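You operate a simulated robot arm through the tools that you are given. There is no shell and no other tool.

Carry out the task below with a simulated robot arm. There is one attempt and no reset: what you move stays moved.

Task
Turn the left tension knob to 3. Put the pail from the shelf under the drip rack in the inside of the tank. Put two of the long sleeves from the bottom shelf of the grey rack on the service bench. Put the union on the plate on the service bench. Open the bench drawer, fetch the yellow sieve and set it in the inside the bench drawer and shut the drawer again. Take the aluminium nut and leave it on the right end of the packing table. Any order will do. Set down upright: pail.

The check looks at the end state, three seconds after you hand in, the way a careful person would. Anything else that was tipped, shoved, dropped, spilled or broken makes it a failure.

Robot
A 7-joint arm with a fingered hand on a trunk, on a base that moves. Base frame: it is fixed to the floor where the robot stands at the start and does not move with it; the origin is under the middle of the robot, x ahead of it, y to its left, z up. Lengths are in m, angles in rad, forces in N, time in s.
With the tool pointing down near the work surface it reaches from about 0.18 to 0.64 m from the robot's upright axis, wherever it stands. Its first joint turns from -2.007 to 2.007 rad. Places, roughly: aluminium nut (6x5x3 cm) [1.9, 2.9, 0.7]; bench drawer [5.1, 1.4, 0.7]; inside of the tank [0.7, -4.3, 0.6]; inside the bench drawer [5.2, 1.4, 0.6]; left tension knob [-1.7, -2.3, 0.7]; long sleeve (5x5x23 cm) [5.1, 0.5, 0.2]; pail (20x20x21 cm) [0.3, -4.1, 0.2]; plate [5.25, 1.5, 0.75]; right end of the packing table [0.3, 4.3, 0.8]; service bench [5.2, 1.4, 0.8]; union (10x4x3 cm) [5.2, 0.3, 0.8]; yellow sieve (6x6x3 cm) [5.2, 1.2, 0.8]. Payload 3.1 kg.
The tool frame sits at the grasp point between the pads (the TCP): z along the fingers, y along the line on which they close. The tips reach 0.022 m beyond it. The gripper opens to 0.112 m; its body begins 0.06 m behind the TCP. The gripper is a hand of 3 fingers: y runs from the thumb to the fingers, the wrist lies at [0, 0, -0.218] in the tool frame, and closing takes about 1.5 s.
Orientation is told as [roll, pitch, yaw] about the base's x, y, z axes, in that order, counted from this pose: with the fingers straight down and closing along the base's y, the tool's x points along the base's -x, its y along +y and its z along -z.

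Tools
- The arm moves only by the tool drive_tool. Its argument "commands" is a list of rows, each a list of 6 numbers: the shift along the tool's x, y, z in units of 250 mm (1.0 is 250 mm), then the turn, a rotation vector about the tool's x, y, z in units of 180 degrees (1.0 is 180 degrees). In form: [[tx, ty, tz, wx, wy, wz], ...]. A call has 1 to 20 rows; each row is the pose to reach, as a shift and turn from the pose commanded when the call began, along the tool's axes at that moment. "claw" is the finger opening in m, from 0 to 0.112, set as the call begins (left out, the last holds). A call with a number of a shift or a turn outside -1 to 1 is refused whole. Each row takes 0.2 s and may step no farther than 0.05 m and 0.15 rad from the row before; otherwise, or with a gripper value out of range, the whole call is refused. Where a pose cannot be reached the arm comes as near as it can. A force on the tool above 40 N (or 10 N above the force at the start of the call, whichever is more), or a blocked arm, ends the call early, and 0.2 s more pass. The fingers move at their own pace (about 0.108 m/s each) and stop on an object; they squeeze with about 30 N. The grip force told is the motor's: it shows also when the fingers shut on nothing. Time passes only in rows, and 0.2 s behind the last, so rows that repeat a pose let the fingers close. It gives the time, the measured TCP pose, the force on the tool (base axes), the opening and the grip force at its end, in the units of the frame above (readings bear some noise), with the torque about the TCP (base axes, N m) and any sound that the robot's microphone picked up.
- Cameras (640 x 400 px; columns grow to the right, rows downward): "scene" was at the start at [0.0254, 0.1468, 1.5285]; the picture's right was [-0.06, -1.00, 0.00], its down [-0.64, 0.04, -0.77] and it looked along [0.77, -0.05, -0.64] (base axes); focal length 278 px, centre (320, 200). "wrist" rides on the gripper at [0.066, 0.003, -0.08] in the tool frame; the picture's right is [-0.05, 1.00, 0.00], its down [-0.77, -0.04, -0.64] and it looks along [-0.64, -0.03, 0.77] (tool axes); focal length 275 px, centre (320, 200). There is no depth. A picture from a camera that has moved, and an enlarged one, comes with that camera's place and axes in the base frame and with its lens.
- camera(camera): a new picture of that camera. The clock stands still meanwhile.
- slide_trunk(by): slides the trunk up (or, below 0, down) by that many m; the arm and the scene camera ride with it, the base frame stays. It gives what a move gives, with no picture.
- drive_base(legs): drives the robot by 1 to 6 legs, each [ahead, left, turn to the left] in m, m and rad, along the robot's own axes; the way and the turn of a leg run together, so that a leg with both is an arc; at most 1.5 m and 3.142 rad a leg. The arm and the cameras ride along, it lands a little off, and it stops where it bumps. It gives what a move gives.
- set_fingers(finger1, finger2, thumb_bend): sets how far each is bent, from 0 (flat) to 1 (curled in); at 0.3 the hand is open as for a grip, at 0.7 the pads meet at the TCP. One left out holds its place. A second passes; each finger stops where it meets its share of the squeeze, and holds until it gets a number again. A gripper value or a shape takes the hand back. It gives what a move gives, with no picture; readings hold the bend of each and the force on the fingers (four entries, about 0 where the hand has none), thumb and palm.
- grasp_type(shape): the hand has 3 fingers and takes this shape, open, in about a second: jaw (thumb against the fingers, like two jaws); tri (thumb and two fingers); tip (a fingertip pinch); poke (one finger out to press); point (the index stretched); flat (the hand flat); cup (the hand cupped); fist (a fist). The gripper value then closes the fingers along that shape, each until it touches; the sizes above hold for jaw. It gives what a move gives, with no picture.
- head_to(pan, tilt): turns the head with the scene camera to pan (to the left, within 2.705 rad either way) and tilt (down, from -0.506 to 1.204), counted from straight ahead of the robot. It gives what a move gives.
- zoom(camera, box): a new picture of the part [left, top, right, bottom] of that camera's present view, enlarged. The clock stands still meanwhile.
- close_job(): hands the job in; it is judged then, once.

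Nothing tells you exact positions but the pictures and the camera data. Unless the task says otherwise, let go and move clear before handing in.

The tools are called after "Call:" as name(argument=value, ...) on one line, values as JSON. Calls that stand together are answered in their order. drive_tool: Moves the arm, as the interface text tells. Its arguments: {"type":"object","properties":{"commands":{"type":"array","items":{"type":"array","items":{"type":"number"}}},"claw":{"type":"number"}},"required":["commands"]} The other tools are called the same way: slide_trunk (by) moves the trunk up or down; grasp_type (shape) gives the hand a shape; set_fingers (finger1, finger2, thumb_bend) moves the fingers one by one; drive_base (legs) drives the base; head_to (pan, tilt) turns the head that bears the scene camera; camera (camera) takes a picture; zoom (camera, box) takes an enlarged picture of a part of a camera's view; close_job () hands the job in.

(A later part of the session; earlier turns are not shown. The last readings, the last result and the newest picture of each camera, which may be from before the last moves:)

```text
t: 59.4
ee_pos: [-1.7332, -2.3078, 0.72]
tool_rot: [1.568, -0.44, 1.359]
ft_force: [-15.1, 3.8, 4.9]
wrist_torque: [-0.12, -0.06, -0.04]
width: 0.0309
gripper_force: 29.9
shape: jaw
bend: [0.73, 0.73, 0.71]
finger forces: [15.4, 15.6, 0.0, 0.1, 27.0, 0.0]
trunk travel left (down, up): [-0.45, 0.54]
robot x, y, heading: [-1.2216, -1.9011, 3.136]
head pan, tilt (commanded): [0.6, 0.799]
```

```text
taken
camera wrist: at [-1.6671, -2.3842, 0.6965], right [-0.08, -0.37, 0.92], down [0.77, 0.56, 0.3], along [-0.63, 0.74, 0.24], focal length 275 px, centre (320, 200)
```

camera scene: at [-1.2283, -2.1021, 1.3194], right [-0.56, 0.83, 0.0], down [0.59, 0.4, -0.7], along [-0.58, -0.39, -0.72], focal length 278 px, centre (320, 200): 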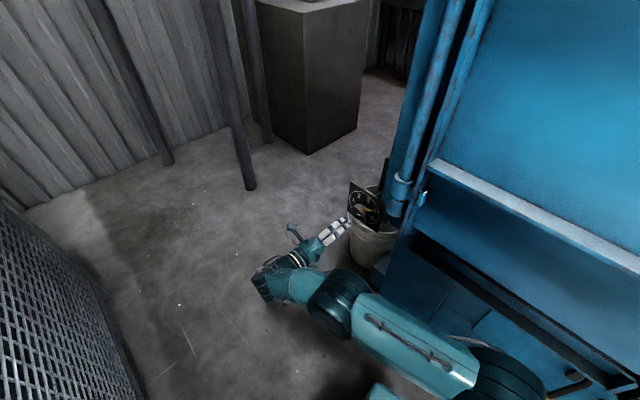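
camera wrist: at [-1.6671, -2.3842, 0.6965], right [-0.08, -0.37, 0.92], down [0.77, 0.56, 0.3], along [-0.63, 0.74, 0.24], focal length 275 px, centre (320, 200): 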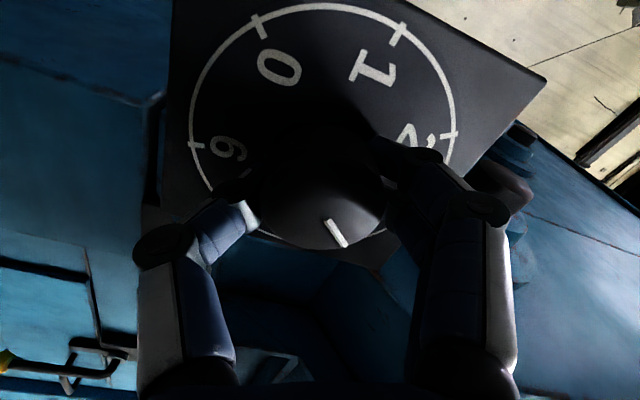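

The white line turned along with the hand, so the knob follows. I finish the turn.

Call:
drive_tool(commands=[[0, 0, 0, 0, 0, -0.0286], [0, 0, 0, 0, 0, -0.0571], [0, 0, 0, 0, 0, -0.0857], [0, 0, 0, 0, 0, -0.1143], [0, 0, 0, 0, 0, -0.1429], [0, 0, 0, 0, 0, -0.1429]])

Call:
drive_tool(commands=[[0, 0, 0, 0, 0, 0], [0, 0, 0, 0, 0, 0], [0, 0, 0, 0, 0, 0], [0, 0, 0, 0, 0, 0]], claw=0.075)

Call:
drive_tool(commands=[[0, 0, -0.1, 0, 0, 0], [0, 0, -0.2, 0, 0, 0], [0, 0, -0.3, 0, 0, 0], [0, 0, -0.4, 0, 0, 0], [0, 0, -0.5, 0, 0, 0]])

Call:
camera(camera="wrist")

```text
t: 60.8
ee_pos: [-1.733, -2.3074, 0.7211]
tool_rot: [1.571, -0.888, 1.359]
ft_force: [-19.7, 1.8, 13.6]
wrist_torque: [-0.05, 0.1, -0.04]
width: 0.0297
gripper_force: 29.8
shape: jaw
bend: [0.73, 0.72, 0.71]
finger forces: [16.9, 18.1, 0.0, 0.0, 26.6, 0.1]
trunk travel left (down, up): [-0.45, 0.54]
robot x, y, heading: [-1.2215, -1.9032, 3.143]
head pan, tilt (commanded): [0.6, 0.799]
```

```text
t: 61.8
ee_pos: [-1.7321, -2.3078, 0.7196]
tool_rot: [1.571, -0.89, 1.359]
ft_force: [-0.2, -0.2, 0.0]
wrist_torque: [-0.01, 0.01, -0.01]
width: 0.0746
gripper_force: 0.0
shape: jaw
bend: [0.69, 0.69, 0.66]
finger forces: [0.0, 0.0, 0.0, 0.1, 0.1, 0.1]
trunk travel left (down, up): [-0.45, 0.54]
robot x, y, heading: [-1.2203, -1.9026, 3.14]
head pan, tilt (commanded): [0.6, 0.799]
```

```text
t: 63.0
ee_pos: [-1.6081, -2.3347, 0.7219]
tool_rot: [1.571, -0.889, 1.358]
ft_force: [0.1, 0.9, 0.4]
wrist_torque: [0.0, -0.04, 0.0]
width: 0.0747
gripper_force: 0.0
shape: jaw
bend: [0.69, 0.69, 0.66]
finger forces: [0.1, 0.0, 0.0, 0.0, 0.0, 0.0]
trunk travel left (down, up): [-0.45, 0.54]
robot x, y, heading: [-1.2236, -1.9035, 3.138]
head pan, tilt (commanded): [0.6, 0.799]
```

```text
taken
camera wrist: at [-1.5389, -2.3953, 0.674], right [-0.16, -0.73, 0.67], down [0.73, 0.37, 0.58], along [-0.66, 0.58, 0.47], focal length 275 px, centre (320, 200)
```

wrist: 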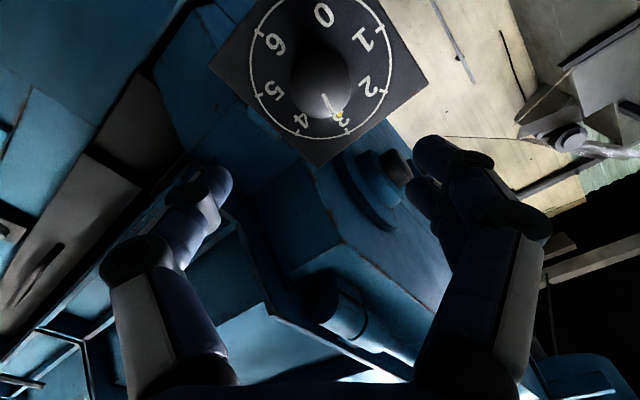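

Call:
zoom(camera="wrist", box=[240, 0, 400, 160])

Call:
zoom(camera="scene", box=[320, 160, 420, 240])

```text
2.50 times, centred on (320, 80) of wrist
camera zoom: at [-1.5389, -2.3953, 0.674], right [-0.16, -0.73, 0.67], down [0.73, 0.37, 0.58], along [-0.66, 0.58, 0.47], focal length 688 px, centre (320, 500)
```

zoom: 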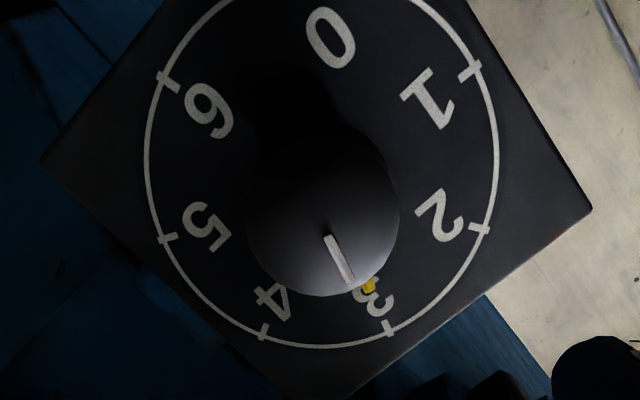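

```text
5.00 times, centred on (370, 200) of scene
camera zoom: at [-1.2281, -2.1022, 1.3194], right [-0.56, 0.83, 0.0], down [0.59, 0.4, -0.7], along [-0.58, -0.39, -0.72], focal length 1391 px, centre (70, 200)
```

zoom: 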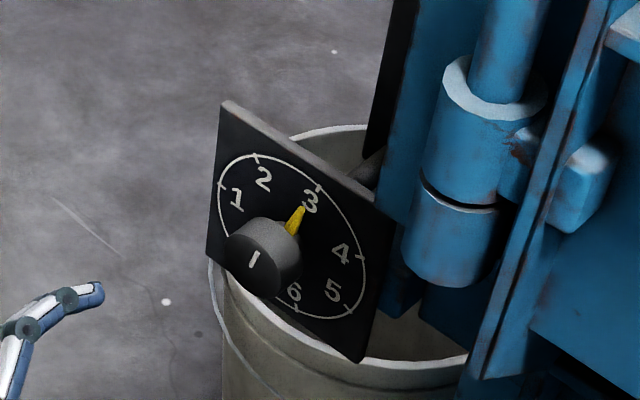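

The pointer now stands on 3. I back the hand off, bring it back to fingers-down, and raise the trunk before driving away.

Call:
drive_tool(commands=[[0, 0, -0.1, 0, 0, -0.0436], [0, 0, -0.2, 0, 0, -0.0872], [0, 0, -0.3, 0, 0, -0.1308], [0, 0, -0.4, 0, 0, -0.1744], [0, 0, -0.45, 0, 0, -0.218]], claw=0.112)

Call:
drive_tool(commands=[[0, 0, 0, -0.0333, 0, 0], [0, 0, 0, -0.0667, 0, 0]])

Call:
slide_trunk(by=0.2)

Call:
drive_tool(commands=[[0, -0.083, 0, 0, 0.042, 0], [0, -0.166, 0, 0, 0.084, 0], [0, -0.25, 0, 0, 0.126, 0], [0, -0.333, 0, 0, 0.168, 0], [0, -0.416, 0, 0, 0.21, 0], [0, -0.5, 0, 0, 0.252, 0], [0, -0.583, 0, 0, 0.294, 0], [0, -0.666, 0, 0, 0.336, 0], [0, -0.75, 0, 0, 0.378, 0], [0, -0.833, 0, 0, 0.42, 0], [0, -0.916, 0, 0, 0.46, 0], [0, -1.0, 0, 0, 0.5, 0]])

```text
t: 64.2
ee_pos: [-1.4991, -2.3579, 0.7216]
tool_rot: [-1.696, -1.566, -1.659]
ft_force: [0.4, 0.6, 0.0]
wrist_torque: [-0.01, -0.04, -0.01]
width: 0.1117
gripper_force: 0.1
shape: jaw
bend: [0.3, 0.3, 0.3]
finger forces: [0.0, 0.0, 0.1, 0.0, 0.0, 0.1]
trunk travel left (down, up): [-0.45, 0.54]
robot x, y, heading: [-1.2214, -1.9027, 3.14]
head pan, tilt (commanded): [0.6, 0.799]
```

```text
t: 64.8
ee_pos: [-1.5, -2.3579, 0.7202]
tool_rot: [-1.274, -1.568, -1.868]
ft_force: [-0.2, 0.1, 0.3]
wrist_torque: [0.05, -0.01, 0.01]
width: 0.112
gripper_force: 0.0
shape: jaw
bend: [0.3, 0.3, 0.3]
finger forces: [0.0, 0.0, 0.1, 0.0, 0.0, 0.1]
trunk travel left (down, up): [-0.45, 0.54]
robot x, y, heading: [-1.2218, -1.9068, 3.137]
head pan, tilt (commanded): [0.6, 0.799]
```

```text
t: 66.9
ee_pos: [-1.4999, -2.3582, 0.9205]
tool_rot: [-1.398, -1.567, -1.746]
ft_force: [0.6, -0.3, 0.4]
wrist_torque: [0.0, -0.04, -0.02]
width: 0.112
gripper_force: 0.0
shape: jaw
bend: [0.3, 0.3, 0.3]
finger forces: [0.0, 0.0, 0.0, 0.0, 0.1, 0.0]
trunk travel left (down, up): [-0.65, 0.34]
robot x, y, heading: [-1.2209, -1.9017, 3.138]
head pan, tilt (commanded): [0.6, 0.799]
```

```text
t: 69.5
ee_pos: [-1.4997, -2.1077, 0.9216]
tool_rot: [0.001, 0.002, 3.138]
ft_force: [-1.0, 0.3, -0.3]
wrist_torque: [-0.01, 0.03, -0.04]
width: 0.1119
gripper_force: 0.1
shape: jaw
bend: [0.3, 0.3, 0.3]
finger forces: [0.0, 0.0, 0.0, 0.1, 0.1, 0.0]
trunk travel left (down, up): [-0.65, 0.34]
robot x, y, heading: [-1.2226, -1.901, 3.14]
head pan, tilt (commanded): [0.6, 0.799]
```

The knob is done and the arm stowed. Next is the pail: I drive back out, turn to face -y and go round the mesh cage on its +x side.

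Call:
drive_base(legs=[[0, -0.7, 0], [0, 0, 1.571], [0, 1.0, 0], [0, 1.05, 0], [1.2, 0, 0]])

Call:
head_to(pan=-0.2, tilt=0.5)

Call:
camera(camera="scene")

```text
t: 71.7
ee_pos: [-1.4814, -1.794, 0.9252]
tool_rot: [-0.001, -0.008, -3.11]
ft_force: [0.5, -0.6, -0.5]
wrist_torque: [0.04, 0.01, 0.02]
width: 0.1118
gripper_force: 0.1
shape: jaw
bend: [0.3, 0.3, 0.3]
finger forces: [0.1, 0.0, 0.1, 0.0, 0.1, 0.0]
trunk travel left (down, up): [-0.65, 0.34]
robot x, y, heading: [-1.2216, -1.5835, -3.131]
head pan, tilt (commanded): [0.6, 0.799]
stopped in leg 1: the robot was blocked; the commanded pose is now the measured one
```

```text
t: 72.9
ee_pos: [-1.481, -1.7951, 0.9247]
tool_rot: [0.001, -0.01, -3.116]
ft_force: [-0.2, 0.6, -0.4]
wrist_torque: [-0.01, 0.01, 0.01]
width: 0.1118
gripper_force: 0.0
shape: jaw
bend: [0.3, 0.3, 0.3]
finger forces: [0.0, 0.1, 0.0, 0.1, 0.0, 0.0]
trunk travel left (down, up): [-0.65, 0.34]
robot x, y, heading: [-1.2164, -1.5847, -3.129]
head pan, tilt (commanded): [-0.201, 0.499]
```

```text
taken
camera scene: at [-1.2294, -1.7159, 1.5462], right [0.19, 0.98, -0.01], down [0.46, -0.09, -0.88], along [-0.87, 0.16, -0.47], focal length 278 px, centre (320, 200)
```

scene: 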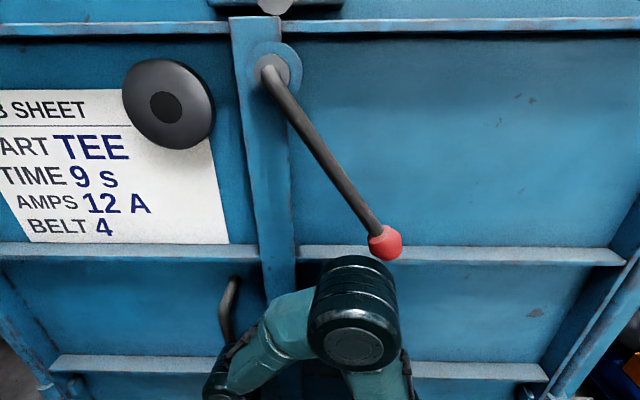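

I was blocked: the machine's face is turned, and my elbow has pushed the door lever with the red ball (it hung straight down before). I back off the way I came and look at whether it returns.

Call:
drive_base(legs=[[0, 0.12, 0]])

Call:
camera(camera="scene")

```text
t: 74.1
ee_pos: [-1.4897, -1.92, 0.9209]
tool_rot: [-0.004, 0.002, -3.114]
ft_force: [-0.2, 0.1, -0.2]
wrist_torque: [0.02, 0.0, -0.02]
width: 0.1119
gripper_force: 0.1
shape: jaw
bend: [0.3, 0.3, 0.3]
finger forces: [0.1, 0.0, 0.0, 0.0, 0.0, 0.1]
trunk travel left (down, up): [-0.65, 0.34]
robot x, y, heading: [-1.2234, -1.7113, -3.129]
head pan, tilt (commanded): [-0.201, 0.499]
```

```text
taken
camera scene: at [-1.2463, -1.8439, 1.5453], right [0.19, 0.98, 0.0], down [0.47, -0.09, -0.88], along [-0.86, 0.17, -0.48], focal length 278 px, centre (320, 200)
```

scene: 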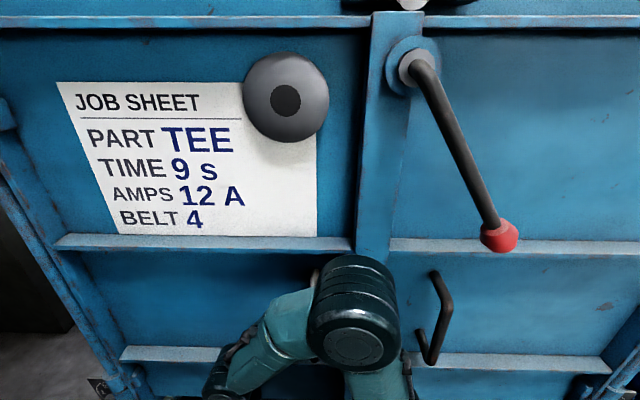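

The lever stayed deflected by about 31° (ball now near (-1.45, -1.61, 1.37); it hung vertically at first). I must put it back: I back away clear of it first and inspect.

Call:
drive_base(legs=[[-0.3, -0.22, 0]])

Call:
head_to(pan=0.25, tilt=0.3)

Call:
camera(camera="scene")

```text
t: 76.5
ee_pos: [-1.1919, -1.6957, 0.9221]
tool_rot: [-0.001, 0.001, -3.116]
ft_force: [-1.0, 0.2, -0.6]
wrist_torque: [0.01, 0.02, 0.01]
width: 0.112
gripper_force: 0.0
shape: jaw
bend: [0.3, 0.3, 0.3]
finger forces: [0.1, 0.1, 0.1, 0.1, 0.0, 0.1]
trunk travel left (down, up): [-0.65, 0.34]
robot x, y, heading: [-0.9201, -1.484, -3.126]
head pan, tilt (commanded): [-0.201, 0.499]
```

```text
t: 77.4
ee_pos: [-1.1928, -1.6959, 0.921]
tool_rot: [-0.001, 0.002, -3.115]
ft_force: [-1.6, 0.0, 0.6]
wrist_torque: [-0.01, 0.02, -0.02]
width: 0.112
gripper_force: 0.1
shape: jaw
bend: [0.3, 0.3, 0.3]
finger forces: [0.0, 0.0, 0.0, 0.0, 0.1, 0.0]
trunk travel left (down, up): [-0.65, 0.34]
robot x, y, heading: [-0.923, -1.4838, -3.132]
head pan, tilt (commanded): [0.25, 0.3]
```

```text
taken
camera scene: at [-0.9495, -1.6606, 1.5638], right [-0.26, 0.97, 0.0], down [0.29, 0.08, -0.96], along [-0.92, -0.25, -0.3], focal length 278 px, centre (320, 200)
```

scene: 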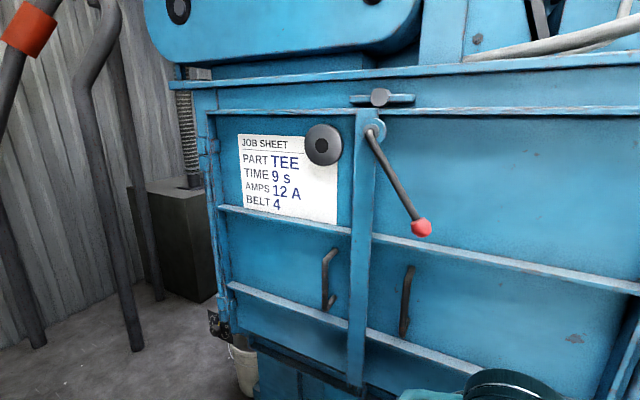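

The lever is held by friction at about 33° from vertical. I'll grip its ball and swing it back about its pivot (about (-1.498, -1.706, 1.531)). First I raise the trunk and point the hand forward.

Call:
slide_trunk(by=0.2)

Call:
drive_tool(commands=[[-0.047, -0.022, -0.08, 0, -0.042, 0], [-0.093, -0.044, -0.16, 0, -0.084, 0], [-0.14, -0.066, -0.24, 0, -0.126, 0], [-0.187, -0.088, -0.32, 0, -0.168, 0], [-0.233, -0.11, -0.4, 0, -0.21, 0], [-0.28, -0.132, -0.48, 0, -0.252, 0], [-0.327, -0.154, -0.56, 0, -0.294, 0], [-0.373, -0.176, -0.64, 0, -0.336, 0], [-0.42, -0.198, -0.72, 0, -0.378, 0], [-0.467, -0.22, -0.8, 0, -0.42, 0], [-0.513, -0.242, -0.88, 0, -0.46, 0], [-0.56, -0.264, -0.96, 0, -0.5, 0]], claw=0.08)

Call:
drive_tool(commands=[[0, 0, 0, 0.0375, 0, 0], [0, 0, 0, 0.075, 0, 0]])

Call:
camera(camera="wrist")

Call:
camera(camera="scene")

```text
t: 79.5
ee_pos: [-1.1932, -1.6956, 1.1219]
tool_rot: [-0.003, 0.002, -3.116]
ft_force: [0.6, -0.5, 0.1]
wrist_torque: [-0.01, -0.01, 0.01]
width: 0.1121
gripper_force: 0.1
shape: jaw
bend: [0.3, 0.3, 0.3]
finger forces: [0.1, 0.0, 0.0, 0.1, 0.0, 0.1]
trunk travel left (down, up): [-0.85, 0.14]
robot x, y, heading: [-0.921, -1.4797, -3.134]
head pan, tilt (commanded): [0.25, 0.3]
```

```text
t: 82.1
ee_pos: [-1.3357, -1.6334, 1.3601]
tool_rot: [-1.498, -1.57, -1.616]
ft_force: [0.5, 0.3, -0.9]
wrist_torque: [0.01, 0.02, -0.03]
width: 0.0801
gripper_force: 0.1
shape: jaw
bend: [0.66, 0.66, 0.63]
finger forces: [0.0, 0.1, 0.0, 0.1, 0.1, 0.1]
trunk travel left (down, up): [-0.85, 0.14]
robot x, y, heading: [-0.9239, -1.4841, -3.131]
head pan, tilt (commanded): [0.25, 0.3]
```

```text
t: 82.7
ee_pos: [-1.3343, -1.6352, 1.3594]
tool_rot: [-1.306, -1.569, -2.045]
ft_force: [-0.1, 0.7, 0.0]
wrist_torque: [0.02, 0.03, 0.0]
width: 0.0802
gripper_force: 0.1
shape: jaw
bend: [0.66, 0.66, 0.63]
finger forces: [0.0, 0.1, 0.0, 0.0, 0.1, 0.0]
trunk travel left (down, up): [-0.85, 0.14]
robot x, y, heading: [-0.9213, -1.484, -3.131]
head pan, tilt (commanded): [0.25, 0.3]
```

```text
taken
camera wrist: at [-1.2567, -1.6547, 1.2948], right [-0.21, -0.98, 0.04], down [0.63, -0.1, 0.77], along [-0.75, 0.19, 0.63], focal length 275 px, centre (320, 200)
```

wrist: 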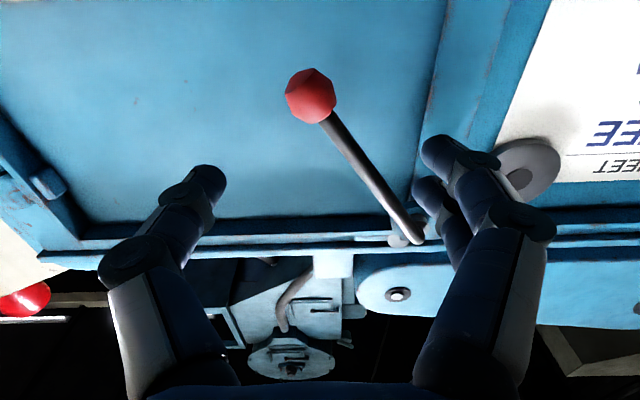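

```text
taken
camera scene: at [-0.9498, -1.6622, 1.7637], right [-0.26, 0.97, 0.0], down [0.29, 0.08, -0.96], along [-0.92, -0.25, -0.3], focal length 278 px, centre (320, 200)
```

scene: 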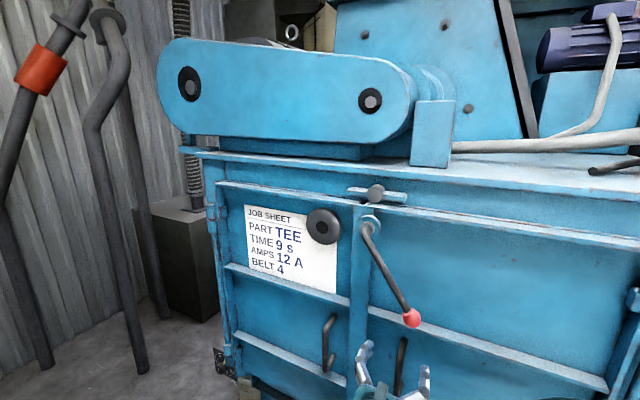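

The ball is at about (-1.452, -1.604, 1.361). I roll the hand to match the lever's tilt, move onto the ball and close.

Call:
drive_tool(commands=[[0, -0.005, 0.0, 0, 0, -0.0366], [0, -0.01, 0.0, 0, 0, -0.0732], [0, -0.015, 0.1, 0, 0, -0.1098], [0, -0.02, 0.2, 0, 0, -0.1464], [-0.006, -0.023, 0.3, 0, 0, -0.183], [-0.006, -0.023, 0.4, 0, 0, -0.183], [-0.006, -0.023, 0.484, 0, 0, -0.183]])

Call:
camera(camera="wrist")

Call:
camera(camera="scene")

```text
t: 84.3
ee_pos: [-1.4534, -1.6032, 1.361]
tool_rot: [-1.568, -0.991, -1.784]
ft_force: [0.5, -0.6, 0.5]
wrist_torque: [-0.01, -0.03, -0.02]
width: 0.0802
gripper_force: 0.1
shape: jaw
bend: [0.66, 0.66, 0.63]
finger forces: [0.0, 0.1, 0.0, 0.0, 0.0, 0.0]
trunk travel left (down, up): [-0.85, 0.14]
robot x, y, heading: [-0.9204, -1.482, -3.13]
head pan, tilt (commanded): [0.25, 0.3]
```

```text
taken
camera wrist: at [-1.3668, -1.5867, 1.3054], right [-0.18, -0.84, -0.51], down [0.54, -0.51, 0.67], along [-0.82, -0.15, 0.55], focal length 275 px, centre (320, 200)
```

wrist: 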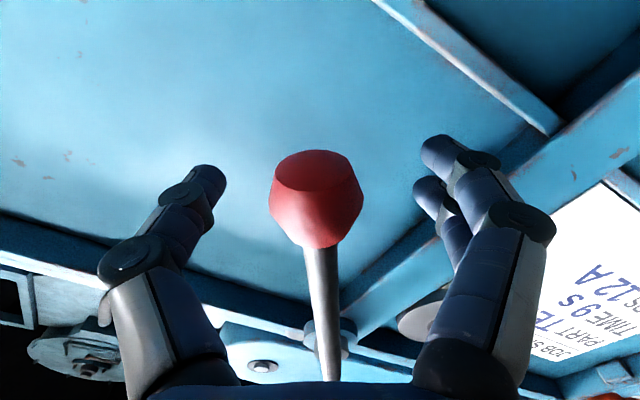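

```text
taken
camera scene: at [-0.9503, -1.6607, 1.7638], right [-0.26, 0.97, 0.0], down [0.29, 0.08, -0.96], along [-0.92, -0.25, -0.3], focal length 278 px, centre (320, 200)
```

scene: 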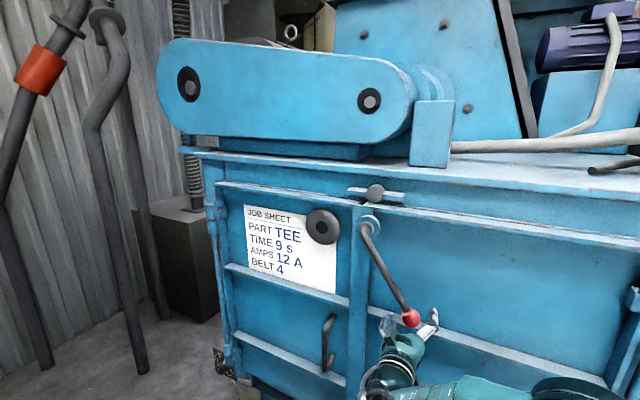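

The ball sits centred between the fingers. I close on it.

Call:
drive_tool(commands=[[0, 0, 0, 0, 0, 0], [0, 0, 0, 0, 0, 0], [0, 0, 0, 0, 0, 0], [0, 0, 0, 0, 0, 0], [0, 0, 0, 0, 0, 0], [0, 0, 0, 0, 0, 0], [0, 0, 0, 0, 0, 0]], claw=0.025)

```text
t: 85.9
ee_pos: [-1.4517, -1.6029, 1.3606]
tool_rot: [-1.567, -0.993, -1.785]
ft_force: [-0.4, 1.3, -0.3]
wrist_torque: [0.02, -0.02, 0.02]
width: 0.0259
gripper_force: 0.0
shape: jaw
bend: [0.73, 0.73, 0.7]
finger forces: [0.2, 1.0, 0.0, 0.0, 1.3, 0.0]
trunk travel left (down, up): [-0.85, 0.14]
robot x, y, heading: [-0.9204, -1.4881, -3.134]
head pan, tilt (commanded): [0.25, 0.3]
```

The fingers cage the ball lightly. I swing it back along the arc about its pivot, first half.

Call:
drive_tool(commands=[[0.0012, 0.0512, 0, 0, 0, 0.0204], [-0.0012, 0.1024, 0, 0, 0, 0.0408], [-0.0068, 0.1536, 0, 0, 0, 0.0612], [-0.0156, 0.204, 0, 0, 0, 0.0816], [-0.0276, 0.254, 0, 0, 0, 0.102]])

Call:
camera(camera="scene")

Call:
camera(camera="wrist")

```text
t: 87.1
ee_pos: [-1.4647, -1.6593, 1.3338]
tool_rot: [-1.567, -1.315, -1.786]
ft_force: [-0.6, 1.5, 0.7]
wrist_torque: [0.01, 0.01, -0.04]
width: 0.0264
gripper_force: 0.1
shape: jaw
bend: [0.73, 0.73, 0.7]
finger forces: [0.1, 0.3, 0.0, 0.1, 1.5, 0.0]
trunk travel left (down, up): [-0.85, 0.14]
robot x, y, heading: [-0.92, -1.4835, -3.135]
head pan, tilt (commanded): [0.25, 0.3]
```

```text
taken
camera scene: at [-0.9495, -1.6608, 1.7638], right [-0.26, 0.97, 0.0], down [0.29, 0.08, -0.96], along [-0.92, -0.25, -0.3], focal length 278 px, centre (320, 200)
```

scene: 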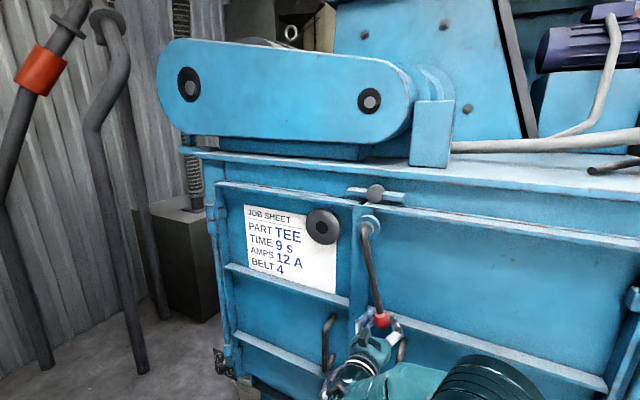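

```text
taken
camera wrist: at [-1.3824, -1.6631, 1.2694], right [-0.2, -0.96, -0.21], down [0.59, -0.29, 0.76], along [-0.78, 0.03, 0.62], focal length 275 px, centre (320, 200)
```

wrist: 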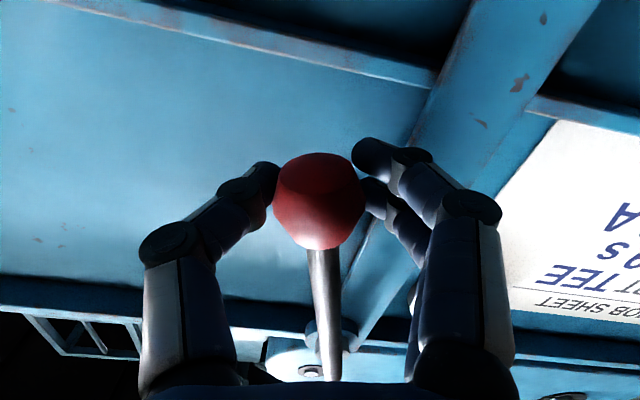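

It follows with almost no force. I complete the arc to vertical.

Call:
drive_tool(commands=[[0.0012, 0.0514, 0, 0, 0, 0.0204], [-0.0012, 0.1028, 0, 0, 0, 0.0408], [-0.0068, 0.1536, 0, 0, 0, 0.0612], [-0.0152, 0.2044, 0, 0, 0, 0.0816]])

Call:
zoom(camera="scene", box=[310, 180, 470, 340])

Call:
camera(camera="wrist")

```text
t: 88.1
ee_pos: [-1.4745, -1.7071, 1.3228]
tool_rot: [0.319, -1.568, 2.612]
ft_force: [-0.4, 1.7, 1.4]
wrist_torque: [0.0, 0.01, -0.02]
width: 0.026
gripper_force: 0.0
shape: jaw
bend: [0.73, 0.73, 0.7]
finger forces: [0.0, 0.3, 0.1, 0.0, 1.9, 0.0]
trunk travel left (down, up): [-0.85, 0.14]
robot x, y, heading: [-0.9221, -1.4811, -3.13]
head pan, tilt (commanded): [0.25, 0.3]
```

```text
2.50 times, centred on (390, 260) of scene
camera zoom: at [-0.9498, -1.6609, 1.7638], right [-0.26, 0.97, 0.0], down [0.29, 0.08, -0.96], along [-0.92, -0.25, -0.3], focal length 696 px, centre (145, 50)
```

zoom: 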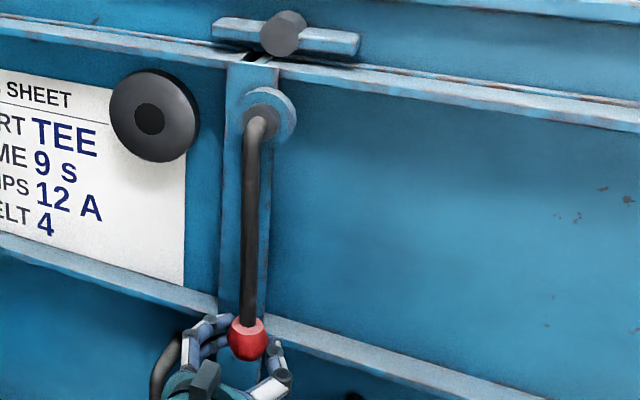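

```text
taken
camera wrist: at [-1.3962, -1.7281, 1.2586], right [-0.21, -0.98, 0.05], down [0.63, -0.1, 0.77], along [-0.75, 0.19, 0.63], focal length 275 px, centre (320, 200)
```

wrist: 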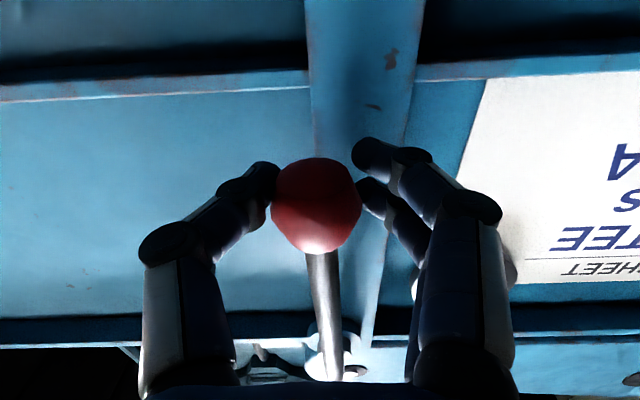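

The lever hangs vertical again, matching the first picture. I open the fingers and withdraw straight back.

Call:
drive_tool(commands=[[0, 0, 0, 0, 0, 0], [0, 0, 0, 0, 0, 0], [0, 0, 0, 0, 0, 0], [0, 0, 0, 0, 0, 0]], claw=0.08)

Call:
drive_tool(commands=[[0, 0, -0.1, 0, 0, 0], [0, 0, -0.2, 0, 0, 0], [0, 0, -0.3, 0, 0, 0], [0, 0, -0.4, 0, 0, 0], [0, 0, -0.5, 0, 0, 0]])

Call:
zoom(camera="scene", box=[310, 180, 470, 340])

```text
t: 89.1
ee_pos: [-1.4743, -1.7073, 1.3241]
tool_rot: [-0.08, -1.569, 3.009]
ft_force: [-0.1, 0.6, -0.3]
wrist_torque: [0.0, 0.01, 0.0]
width: 0.0797
gripper_force: 0.0
shape: jaw
bend: [0.66, 0.66, 0.63]
finger forces: [0.0, 0.0, 0.0, 0.0, 0.1, 0.0]
trunk travel left (down, up): [-0.85, 0.14]
robot x, y, heading: [-0.9194, -1.4848, -3.129]
head pan, tilt (commanded): [0.25, 0.3]
```

```text
t: 90.3
ee_pos: [-1.353, -1.7365, 1.3236]
tool_rot: [-0.335, -1.57, -3.019]
ft_force: [0.6, -0.7, -0.3]
wrist_torque: [-0.02, -0.01, -0.02]
width: 0.0796
gripper_force: 0.0
shape: jaw
bend: [0.66, 0.66, 0.63]
finger forces: [0.0, 0.0, 0.0, 0.0, 0.1, 0.1]
trunk travel left (down, up): [-0.85, 0.14]
robot x, y, heading: [-0.9197, -1.4812, -3.132]
head pan, tilt (commanded): [0.25, 0.3]
```

```text
2.50 times, centred on (390, 260) of scene
camera zoom: at [-0.9487, -1.6616, 1.7637], right [-0.26, 0.97, 0.0], down [0.29, 0.08, -0.96], along [-0.92, -0.25, -0.3], focal length 696 px, centre (145, 50)
```

zoom: 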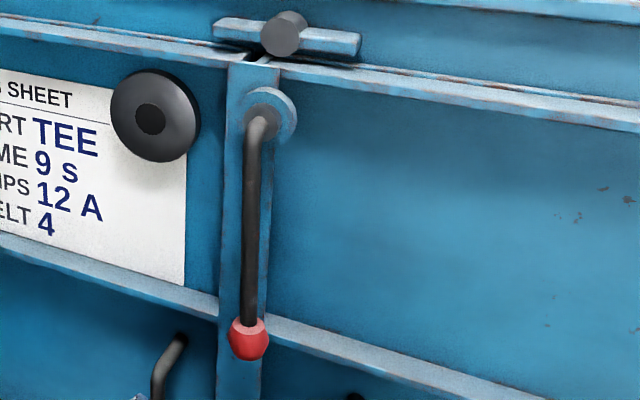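

The lever is restored. I stow the arm (fingers down) and then check the lever from the very viewpoint of my first picture of it.

Call:
drive_tool(commands=[[0, 0, -0.1, -0.0375, 0, 0], [0, 0, -0.2, -0.075, 0, 0]], claw=0.112)

Call:
drive_tool(commands=[[0.068, -0.045, -0.04, 0, 0.042, 0], [0.136, -0.09, -0.08, 0, 0.084, 0], [0.204, -0.136, -0.12, 0, 0.126, 0], [0.272, -0.182, -0.16, 0, 0.168, 0], [0.34, -0.227, -0.2, 0, 0.21, 0], [0.407, -0.273, -0.24, 0, 0.252, 0], [0.475, -0.318, -0.28, 0, 0.294, 0], [0.543, -0.364, -0.32, 0, 0.336, 0], [0.61, -0.41, -0.36, 0, 0.378, 0], [0.678, -0.455, -0.4, 0, 0.42, 0], [0.746, -0.5, -0.42, 0, 0.46, 0], [0.814, -0.546, -0.42, 0, 0.5, 0]])

Call:
drive_base(legs=[[-0.3704, -0.5528, 0], [0, 0, 1.031]])

Call:
slide_trunk(by=-0.2)

Call:
head_to(pan=-0.1, tilt=0.45)

Call:
zoom(camera="scene", box=[360, 40, 480, 130])

Call:
camera(camera="scene")

```text
t: 90.9
ee_pos: [-1.3035, -1.7447, 1.3258]
tool_rot: [0.57, -1.571, 2.601]
ft_force: [0.2, 0.5, 0.1]
wrist_torque: [-0.02, 0.01, -0.01]
width: 0.112
gripper_force: 0.1
shape: jaw
bend: [0.3, 0.3, 0.3]
finger forces: [0.1, 0.0, 0.0, 0.0, 0.1, 0.1]
trunk travel left (down, up): [-0.85, 0.14]
robot x, y, heading: [-0.9211, -1.4863, -3.134]
head pan, tilt (commanded): [0.25, 0.3]
```

```text
t: 93.5
ee_pos: [-1.2013, -1.6049, 1.1193]
tool_rot: [0.0, 0.004, -3.118]
ft_force: [-0.6, 0.8, -0.2]
wrist_torque: [-0.04, -0.04, -0.01]
width: 0.112
gripper_force: 0.0
shape: jaw
bend: [0.3, 0.3, 0.3]
finger forces: [0.1, 0.1, 0.1, 0.1, 0.0, 0.0]
trunk travel left (down, up): [-0.85, 0.14]
robot x, y, heading: [-0.92, -1.4822, -3.134]
head pan, tilt (commanded): [0.25, 0.3]
```

```text
t: 99.8
ee_pos: [-0.5981, -1.235, 1.1199]
tool_rot: [-0.001, 0.004, -2.104]
ft_force: [0.6, 0.3, -0.5]
wrist_torque: [-0.02, 0.02, -0.01]
width: 0.1118
gripper_force: 0.0
shape: jaw
bend: [0.3, 0.3, 0.3]
finger forces: [0.0, 0.1, 0.0, 0.0, 0.1, 0.1]
trunk travel left (down, up): [-0.85, 0.14]
robot x, y, heading: [-0.5542, -0.9337, -2.116]
head pan, tilt (commanded): [0.25, 0.3]
```

```text
t: 102.0
ee_pos: [-0.5992, -1.2352, 0.9212]
tool_rot: [-0.001, 0.001, -2.106]
ft_force: [-0.3, -1.0, -0.5]
wrist_torque: [-0.05, 0.01, 0.0]
width: 0.1117
gripper_force: 0.0
shape: jaw
bend: [0.3, 0.3, 0.3]
finger forces: [0.0, 0.0, 0.0, 0.0, 0.0, 0.1]
trunk travel left (down, up): [-0.65, 0.34]
robot x, y, heading: [-0.5554, -0.9349, -2.12]
head pan, tilt (commanded): [0.25, 0.3]
```

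```text
t: 102.8
ee_pos: [-0.5984, -1.2349, 0.9198]
tool_rot: [0.0, 0.002, -2.106]
ft_force: [0.1, -0.2, 0.1]
wrist_torque: [-0.02, 0.0, 0.02]
width: 0.1117
gripper_force: 0.0
shape: jaw
bend: [0.3, 0.3, 0.3]
finger forces: [0.0, 0.0, 0.0, 0.1, 0.1, 0.1]
trunk travel left (down, up): [-0.65, 0.34]
robot x, y, heading: [-0.5523, -0.9381, -2.115]
head pan, tilt (commanded): [-0.099, 0.45]
```

```text
4.44 times, centred on (420, 85) of scene
camera zoom: at [-0.4463, -1.0368, 1.5499], right [-0.8, 0.6, 0.0], down [0.26, 0.35, -0.9], along [-0.54, -0.72, -0.43], focal length 1237 px, centre (-124, 711)
```

zoom: 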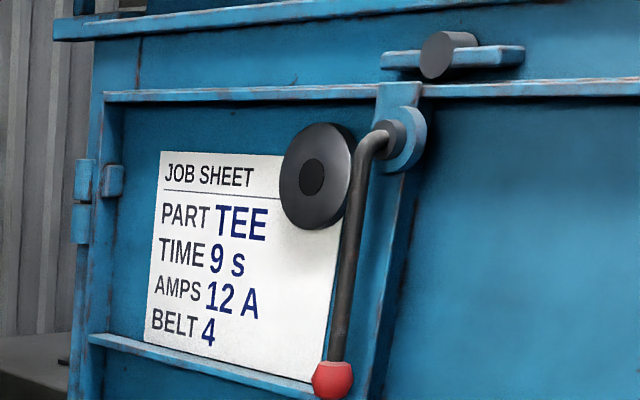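

```text
taken
camera scene: at [-0.4463, -1.0368, 1.5499], right [-0.8, 0.6, 0.0], down [0.26, 0.35, -0.9], along [-0.54, -0.72, -0.43], focal length 278 px, centre (320, 200)
```

scene: 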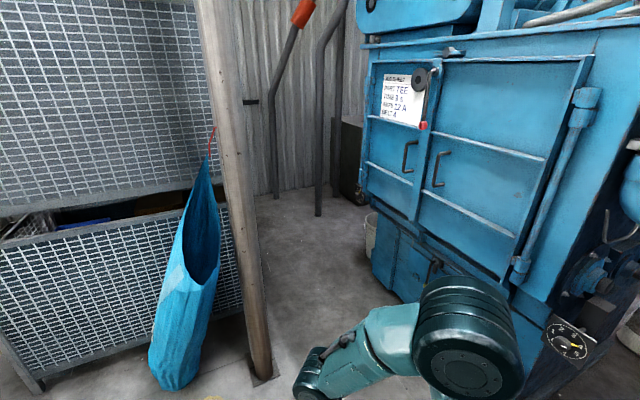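

Compared with the first picture, the ball is about 8 px to the right of where it hung (3–5°). I go back to the same spot to nudge it that last centimetre.

Call:
drive_base(legs=[[0, 0, -1.017], [0.37, 0.553, 0]])

Call:
slide_trunk(by=0.2)

Call:
head_to(pan=0.25, tilt=0.3)

Call:
zoom(camera="scene", box=[310, 180, 470, 340])

```text
t: 109.1
ee_pos: [-1.1897, -1.6335, 0.9202]
tool_rot: [-0.001, 0.002, -3.107]
ft_force: [-0.5, -0.2, 0.5]
wrist_torque: [-0.01, -0.03, -0.01]
width: 0.1119
gripper_force: 0.1
shape: jaw
bend: [0.3, 0.3, 0.3]
finger forces: [0.0, 0.0, 0.0, 0.0, 0.0, 0.0]
trunk travel left (down, up): [-0.65, 0.34]
robot x, y, heading: [-0.9095, -1.506, -3.12]
head pan, tilt (commanded): [-0.099, 0.45]
```

```text
t: 111.2
ee_pos: [-1.189, -1.6329, 1.1202]
tool_rot: [-0.002, 0.002, -3.106]
ft_force: [0.0, -0.6, -0.5]
wrist_torque: [0.0, -0.01, 0.03]
width: 0.1118
gripper_force: 0.1
shape: jaw
bend: [0.3, 0.3, 0.3]
finger forces: [0.0, 0.1, 0.0, 0.0, 0.0, 0.1]
trunk travel left (down, up): [-0.85, 0.14]
robot x, y, heading: [-0.9097, -1.5103, -3.121]
head pan, tilt (commanded): [-0.099, 0.45]
```

```text
t: 112.1
ee_pos: [-1.1894, -1.6333, 1.1202]
tool_rot: [0.001, 0.001, -3.106]
ft_force: [0.8, -0.3, -1.1]
wrist_torque: [-0.01, -0.02, 0.01]
width: 0.1116
gripper_force: 0.2
shape: jaw
bend: [0.3, 0.3, 0.3]
finger forces: [0.0, 0.0, 0.0, 0.0, 0.0, 0.0]
trunk travel left (down, up): [-0.85, 0.14]
robot x, y, heading: [-0.9115, -1.5095, -3.117]
head pan, tilt (commanded): [0.25, 0.3]
```

```text
2.50 times, centred on (390, 260) of scene
camera zoom: at [-0.9371, -1.6866, 1.7638], right [-0.27, 0.96, 0.0], down [0.29, 0.08, -0.96], along [-0.92, -0.25, -0.3], focal length 696 px, centre (145, 50)
```

zoom: 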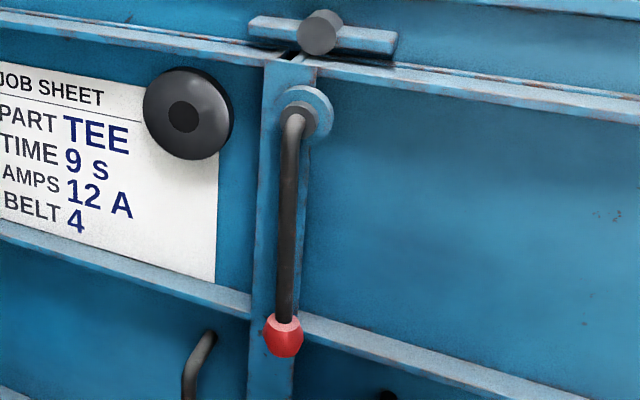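

Call:
drive_tool(commands=[[-0.057, 0.031, -0.068, 0, -0.042, 0], [-0.114, 0.062, -0.137, 0, -0.084, 0], [-0.171, 0.093, -0.205, 0, -0.126, 0], [-0.229, 0.124, -0.273, 0, -0.168, 0], [-0.286, 0.155, -0.342, 0, -0.21, 0], [-0.343, 0.186, -0.41, 0, -0.252, 0], [-0.4, 0.217, -0.478, 0, -0.294, 0], [-0.457, 0.248, -0.547, 0, -0.336, 0], [-0.514, 0.279, -0.615, 0, -0.378, 0], [-0.572, 0.31, -0.683, 0, -0.42, 0], [-0.629, 0.341, -0.752, 0, -0.46, 0], [-0.686, 0.372, -0.82, 0, -0.5, 0]], claw=0.08)

Call:
drive_tool(commands=[[0, 0, 0, 0.039, 0, 0], [0, 0, 0, 0.078, 0, 0]])

Call:
camera(camera="wrist")

```text
t: 114.7
ee_pos: [-1.3556, -1.7333, 1.3244]
tool_rot: [2.687, -1.57, 0.491]
ft_force: [-0.2, -0.8, -0.2]
wrist_torque: [-0.01, 0.04, -0.03]
width: 0.0802
gripper_force: 0.0
shape: jaw
bend: [0.66, 0.66, 0.63]
finger forces: [0.0, 0.0, 0.1, 0.0, 0.0, 0.0]
trunk travel left (down, up): [-0.85, 0.14]
robot x, y, heading: [-0.9127, -1.5084, -3.122]
head pan, tilt (commanded): [0.25, 0.3]
```

```text
t: 115.3
ee_pos: [-1.3564, -1.7341, 1.325]
tool_rot: [-1.118, -1.569, -2.236]
ft_force: [0.5, -0.1, 0.5]
wrist_torque: [0.05, 0.0, -0.02]
width: 0.0804
gripper_force: 0.1
shape: jaw
bend: [0.66, 0.66, 0.63]
finger forces: [0.0, 0.0, 0.0, 0.0, 0.0, 0.0]
trunk travel left (down, up): [-0.85, 0.14]
robot x, y, heading: [-0.9124, -1.5069, -3.119]
head pan, tilt (commanded): [0.25, 0.3]
```

```text
taken
camera wrist: at [-1.279, -1.7539, 1.2596], right [-0.21, -0.98, 0.04], down [0.63, -0.1, 0.77], along [-0.75, 0.19, 0.63], focal length 275 px, centre (320, 200)
```

wrist: 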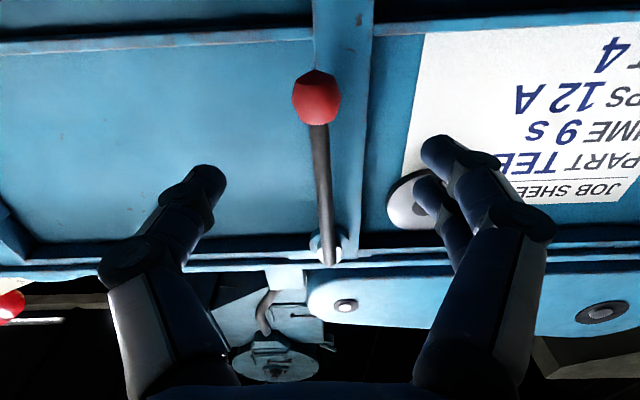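

Call:
drive_tool(commands=[[0, -0.01, 0.12, 0, 0, 0], [-0.01, -0.012, 0.24, 0, 0, 0], [-0.012, -0.012, 0.36, 0, 0, 0], [-0.012, -0.012, 0.48, 0, 0, 0]])

Call:
drive_tool(commands=[[0, 0, 0, 0, 0, 0], [0, 0, 0, 0, 0, 0], [0, 0, 0, 0, 0, 0], [0, 0, 0, 0, 0, 0], [0, 0, 0, 0, 0, 0], [0, 0, 0, 0, 0, 0], [0, 0, 0, 0, 0, 0]], claw=0.025)

Call:
drive_tool(commands=[[0, 0.01, 0, 0, 0, 0.004], [0, 0.02, 0, 0, 0, 0.008], [0, 0.03, 0, 0, 0, 0.012], [0, 0.044, 0, 0, 0, 0.016]])

Call:
zoom(camera="scene", box=[310, 180, 470, 340])

Call:
camera(camera="wrist")

```text
t: 116.3
ee_pos: [-1.475, -1.7034, 1.3273]
tool_rot: [-0.081, -1.567, 3.011]
ft_force: [0.2, 1.1, 0.8]
wrist_torque: [0.04, -0.01, 0.0]
width: 0.0802
gripper_force: 0.2
shape: jaw
bend: [0.66, 0.66, 0.63]
finger forces: [0.0, 0.0, 0.0, 0.0, 0.0, 0.1]
trunk travel left (down, up): [-0.85, 0.14]
robot x, y, heading: [-0.9069, -1.5115, -3.12]
head pan, tilt (commanded): [0.25, 0.3]
```

```text
t: 117.9
ee_pos: [-1.4747, -1.7037, 1.3277]
tool_rot: [0.056, -1.568, 2.876]
ft_force: [-2.8, 1.1, -0.3]
wrist_torque: [-0.11, 0.04, -0.01]
width: 0.0214
gripper_force: 29.5
shape: jaw
bend: [0.73, 0.73, 0.72]
finger forces: [11.0, 11.8, 0.0, 0.0, 25.1, 0.1]
trunk travel left (down, up): [-0.85, 0.14]
robot x, y, heading: [-0.9078, -1.5118, -3.121]
head pan, tilt (commanded): [0.25, 0.3]
```

```text
t: 118.9
ee_pos: [-1.4785, -1.7107, 1.3275]
tool_rot: [1.504, -1.519, 1.422]
ft_force: [0.2, 9.2, -6.9]
wrist_torque: [0.02, -0.05, -0.13]
width: 0.021
gripper_force: 30.2
shape: jaw
bend: [0.73, 0.73, 0.72]
finger forces: [11.0, 10.5, 0.0, 0.0, 29.9, 0.1]
trunk travel left (down, up): [-0.85, 0.14]
robot x, y, heading: [-0.909, -1.5119, -3.118]
head pan, tilt (commanded): [0.25, 0.3]
```

```text
2.50 times, centred on (390, 260) of scene
camera zoom: at [-0.9382, -1.6832, 1.7641], right [-0.27, 0.96, 0.0], down [0.29, 0.08, -0.96], along [-0.92, -0.26, -0.3], focal length 696 px, centre (145, 50)
```

zoom: 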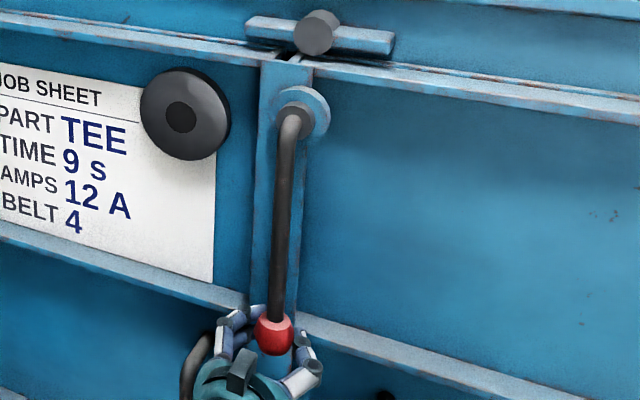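

```text
taken
camera wrist: at [-1.4006, -1.7346, 1.2627], right [-0.21, -0.97, 0.1], down [0.64, -0.06, 0.77], along [-0.74, 0.23, 0.63], focal length 275 px, centre (320, 200)
```

wrist: 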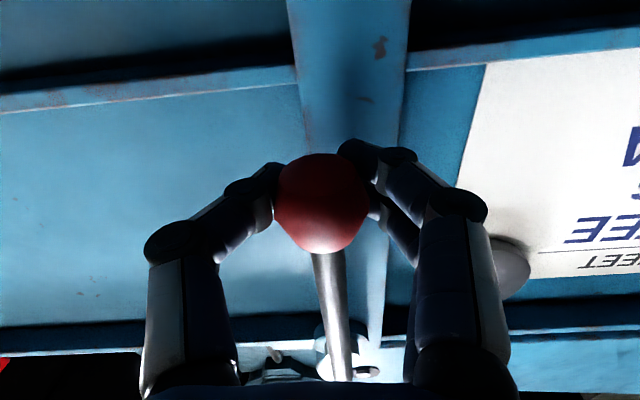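

The ball moved about 8 mm left; the lever now hangs plumb. I release, withdraw, stow, and compare once more from the first viewpoint.

Call:
drive_tool(commands=[[0, 0, 0, 0, 0, 0], [0, 0, 0, 0, 0, 0], [0, 0, 0, 0, 0, 0], [0, 0, 0, 0, 0, 0]], claw=0.08)

Call:
drive_tool(commands=[[0, 0, -0.1, 0, 0, 0], [0, 0, -0.2, 0, 0, 0], [0, 0, -0.3, 0, 0, 0], [0, 0, -0.4, 0, 0, 0], [0, 0, -0.5, 0, 0, 0]])

Call:
zoom(camera="scene", box=[310, 180, 470, 340])

Call:
drive_tool(commands=[[0, 0, -0.1, -0.039, 0, -0.008], [0, 0, -0.2, -0.078, 0, -0.016]], claw=0.112)

Call:
drive_tool(commands=[[0.068, -0.045, -0.04, 0, 0.042, 0], [0.136, -0.09, -0.08, 0, 0.084, 0], [0.204, -0.136, -0.12, 0, 0.126, 0], [0.272, -0.182, -0.16, 0, 0.168, 0], [0.34, -0.227, -0.2, 0, 0.21, 0], [0.407, -0.273, -0.24, 0, 0.252, 0], [0.475, -0.318, -0.28, 0, 0.294, 0], [0.543, -0.364, -0.32, 0, 0.336, 0], [0.61, -0.41, -0.36, 0, 0.378, 0], [0.678, -0.455, -0.4, 0, 0.42, 0], [0.746, -0.5, -0.42, 0, 0.46, 0], [0.814, -0.546, -0.42, 0, 0.5, 0]])

```text
t: 119.9
ee_pos: [-1.4768, -1.7162, 1.3277]
tool_rot: [1.547, -1.52, 1.387]
ft_force: [-0.5, -0.4, 0.9]
wrist_torque: [0.0, 0.07, 0.04]
width: 0.0797
gripper_force: 0.0
shape: jaw
bend: [0.66, 0.66, 0.63]
finger forces: [0.0, 0.0, 0.0, 0.1, 0.0, 0.0]
trunk travel left (down, up): [-0.85, 0.14]
robot x, y, heading: [-0.9129, -1.5088, -3.122]
head pan, tilt (commanded): [0.25, 0.3]
```

```text
t: 121.1
ee_pos: [-1.3544, -1.7408, 1.3258]
tool_rot: [1.565, -1.52, 1.368]
ft_force: [-0.1, 0.0, 0.3]
wrist_torque: [0.0, -0.01, 0.0]
width: 0.0798
gripper_force: 0.0
shape: jaw
bend: [0.66, 0.66, 0.63]
finger forces: [0.1, 0.1, 0.0, 0.0, 0.0, 0.1]
trunk travel left (down, up): [-0.85, 0.14]
robot x, y, heading: [-0.9088, -1.5093, -3.119]
head pan, tilt (commanded): [0.25, 0.3]
```

```text
2.50 times, centred on (390, 260) of scene
camera zoom: at [-0.9362, -1.6876, 1.7637], right [-0.27, 0.96, 0.0], down [0.28, 0.08, -0.96], along [-0.92, -0.26, -0.3], focal length 696 px, centre (145, 50)
```

zoom: 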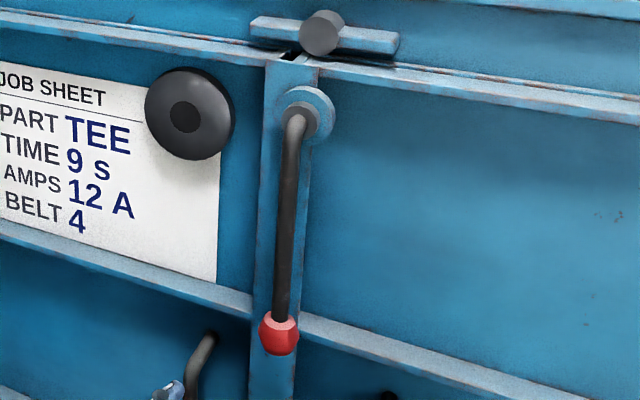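

```text
t: 121.7
ee_pos: [-1.305, -1.7518, 1.3256]
tool_rot: [-3.085, -1.567, -0.021]
ft_force: [0.3, -0.6, 0.5]
wrist_torque: [-0.01, -0.02, 0.04]
width: 0.112
gripper_force: 0.1
shape: jaw
bend: [0.3, 0.3, 0.3]
finger forces: [0.0, 0.0, 0.0, 0.1, 0.0, 0.1]
trunk travel left (down, up): [-0.85, 0.14]
robot x, y, heading: [-0.9113, -1.5089, -3.123]
head pan, tilt (commanded): [0.25, 0.3]
```

```text
t: 124.3
ee_pos: [-1.2069, -1.61, 1.1233]
tool_rot: [0.0, -0.004, -3.107]
ft_force: [0.3, 0.3, -1.0]
wrist_torque: [0.02, -0.03, 0.04]
width: 0.1121
gripper_force: 0.0
shape: jaw
bend: [0.3, 0.3, 0.3]
finger forces: [0.0, 0.1, 0.1, 0.1, 0.0, 0.1]
trunk travel left (down, up): [-0.85, 0.14]
robot x, y, heading: [-0.9088, -1.5065, -3.118]
head pan, tilt (commanded): [0.25, 0.3]
```

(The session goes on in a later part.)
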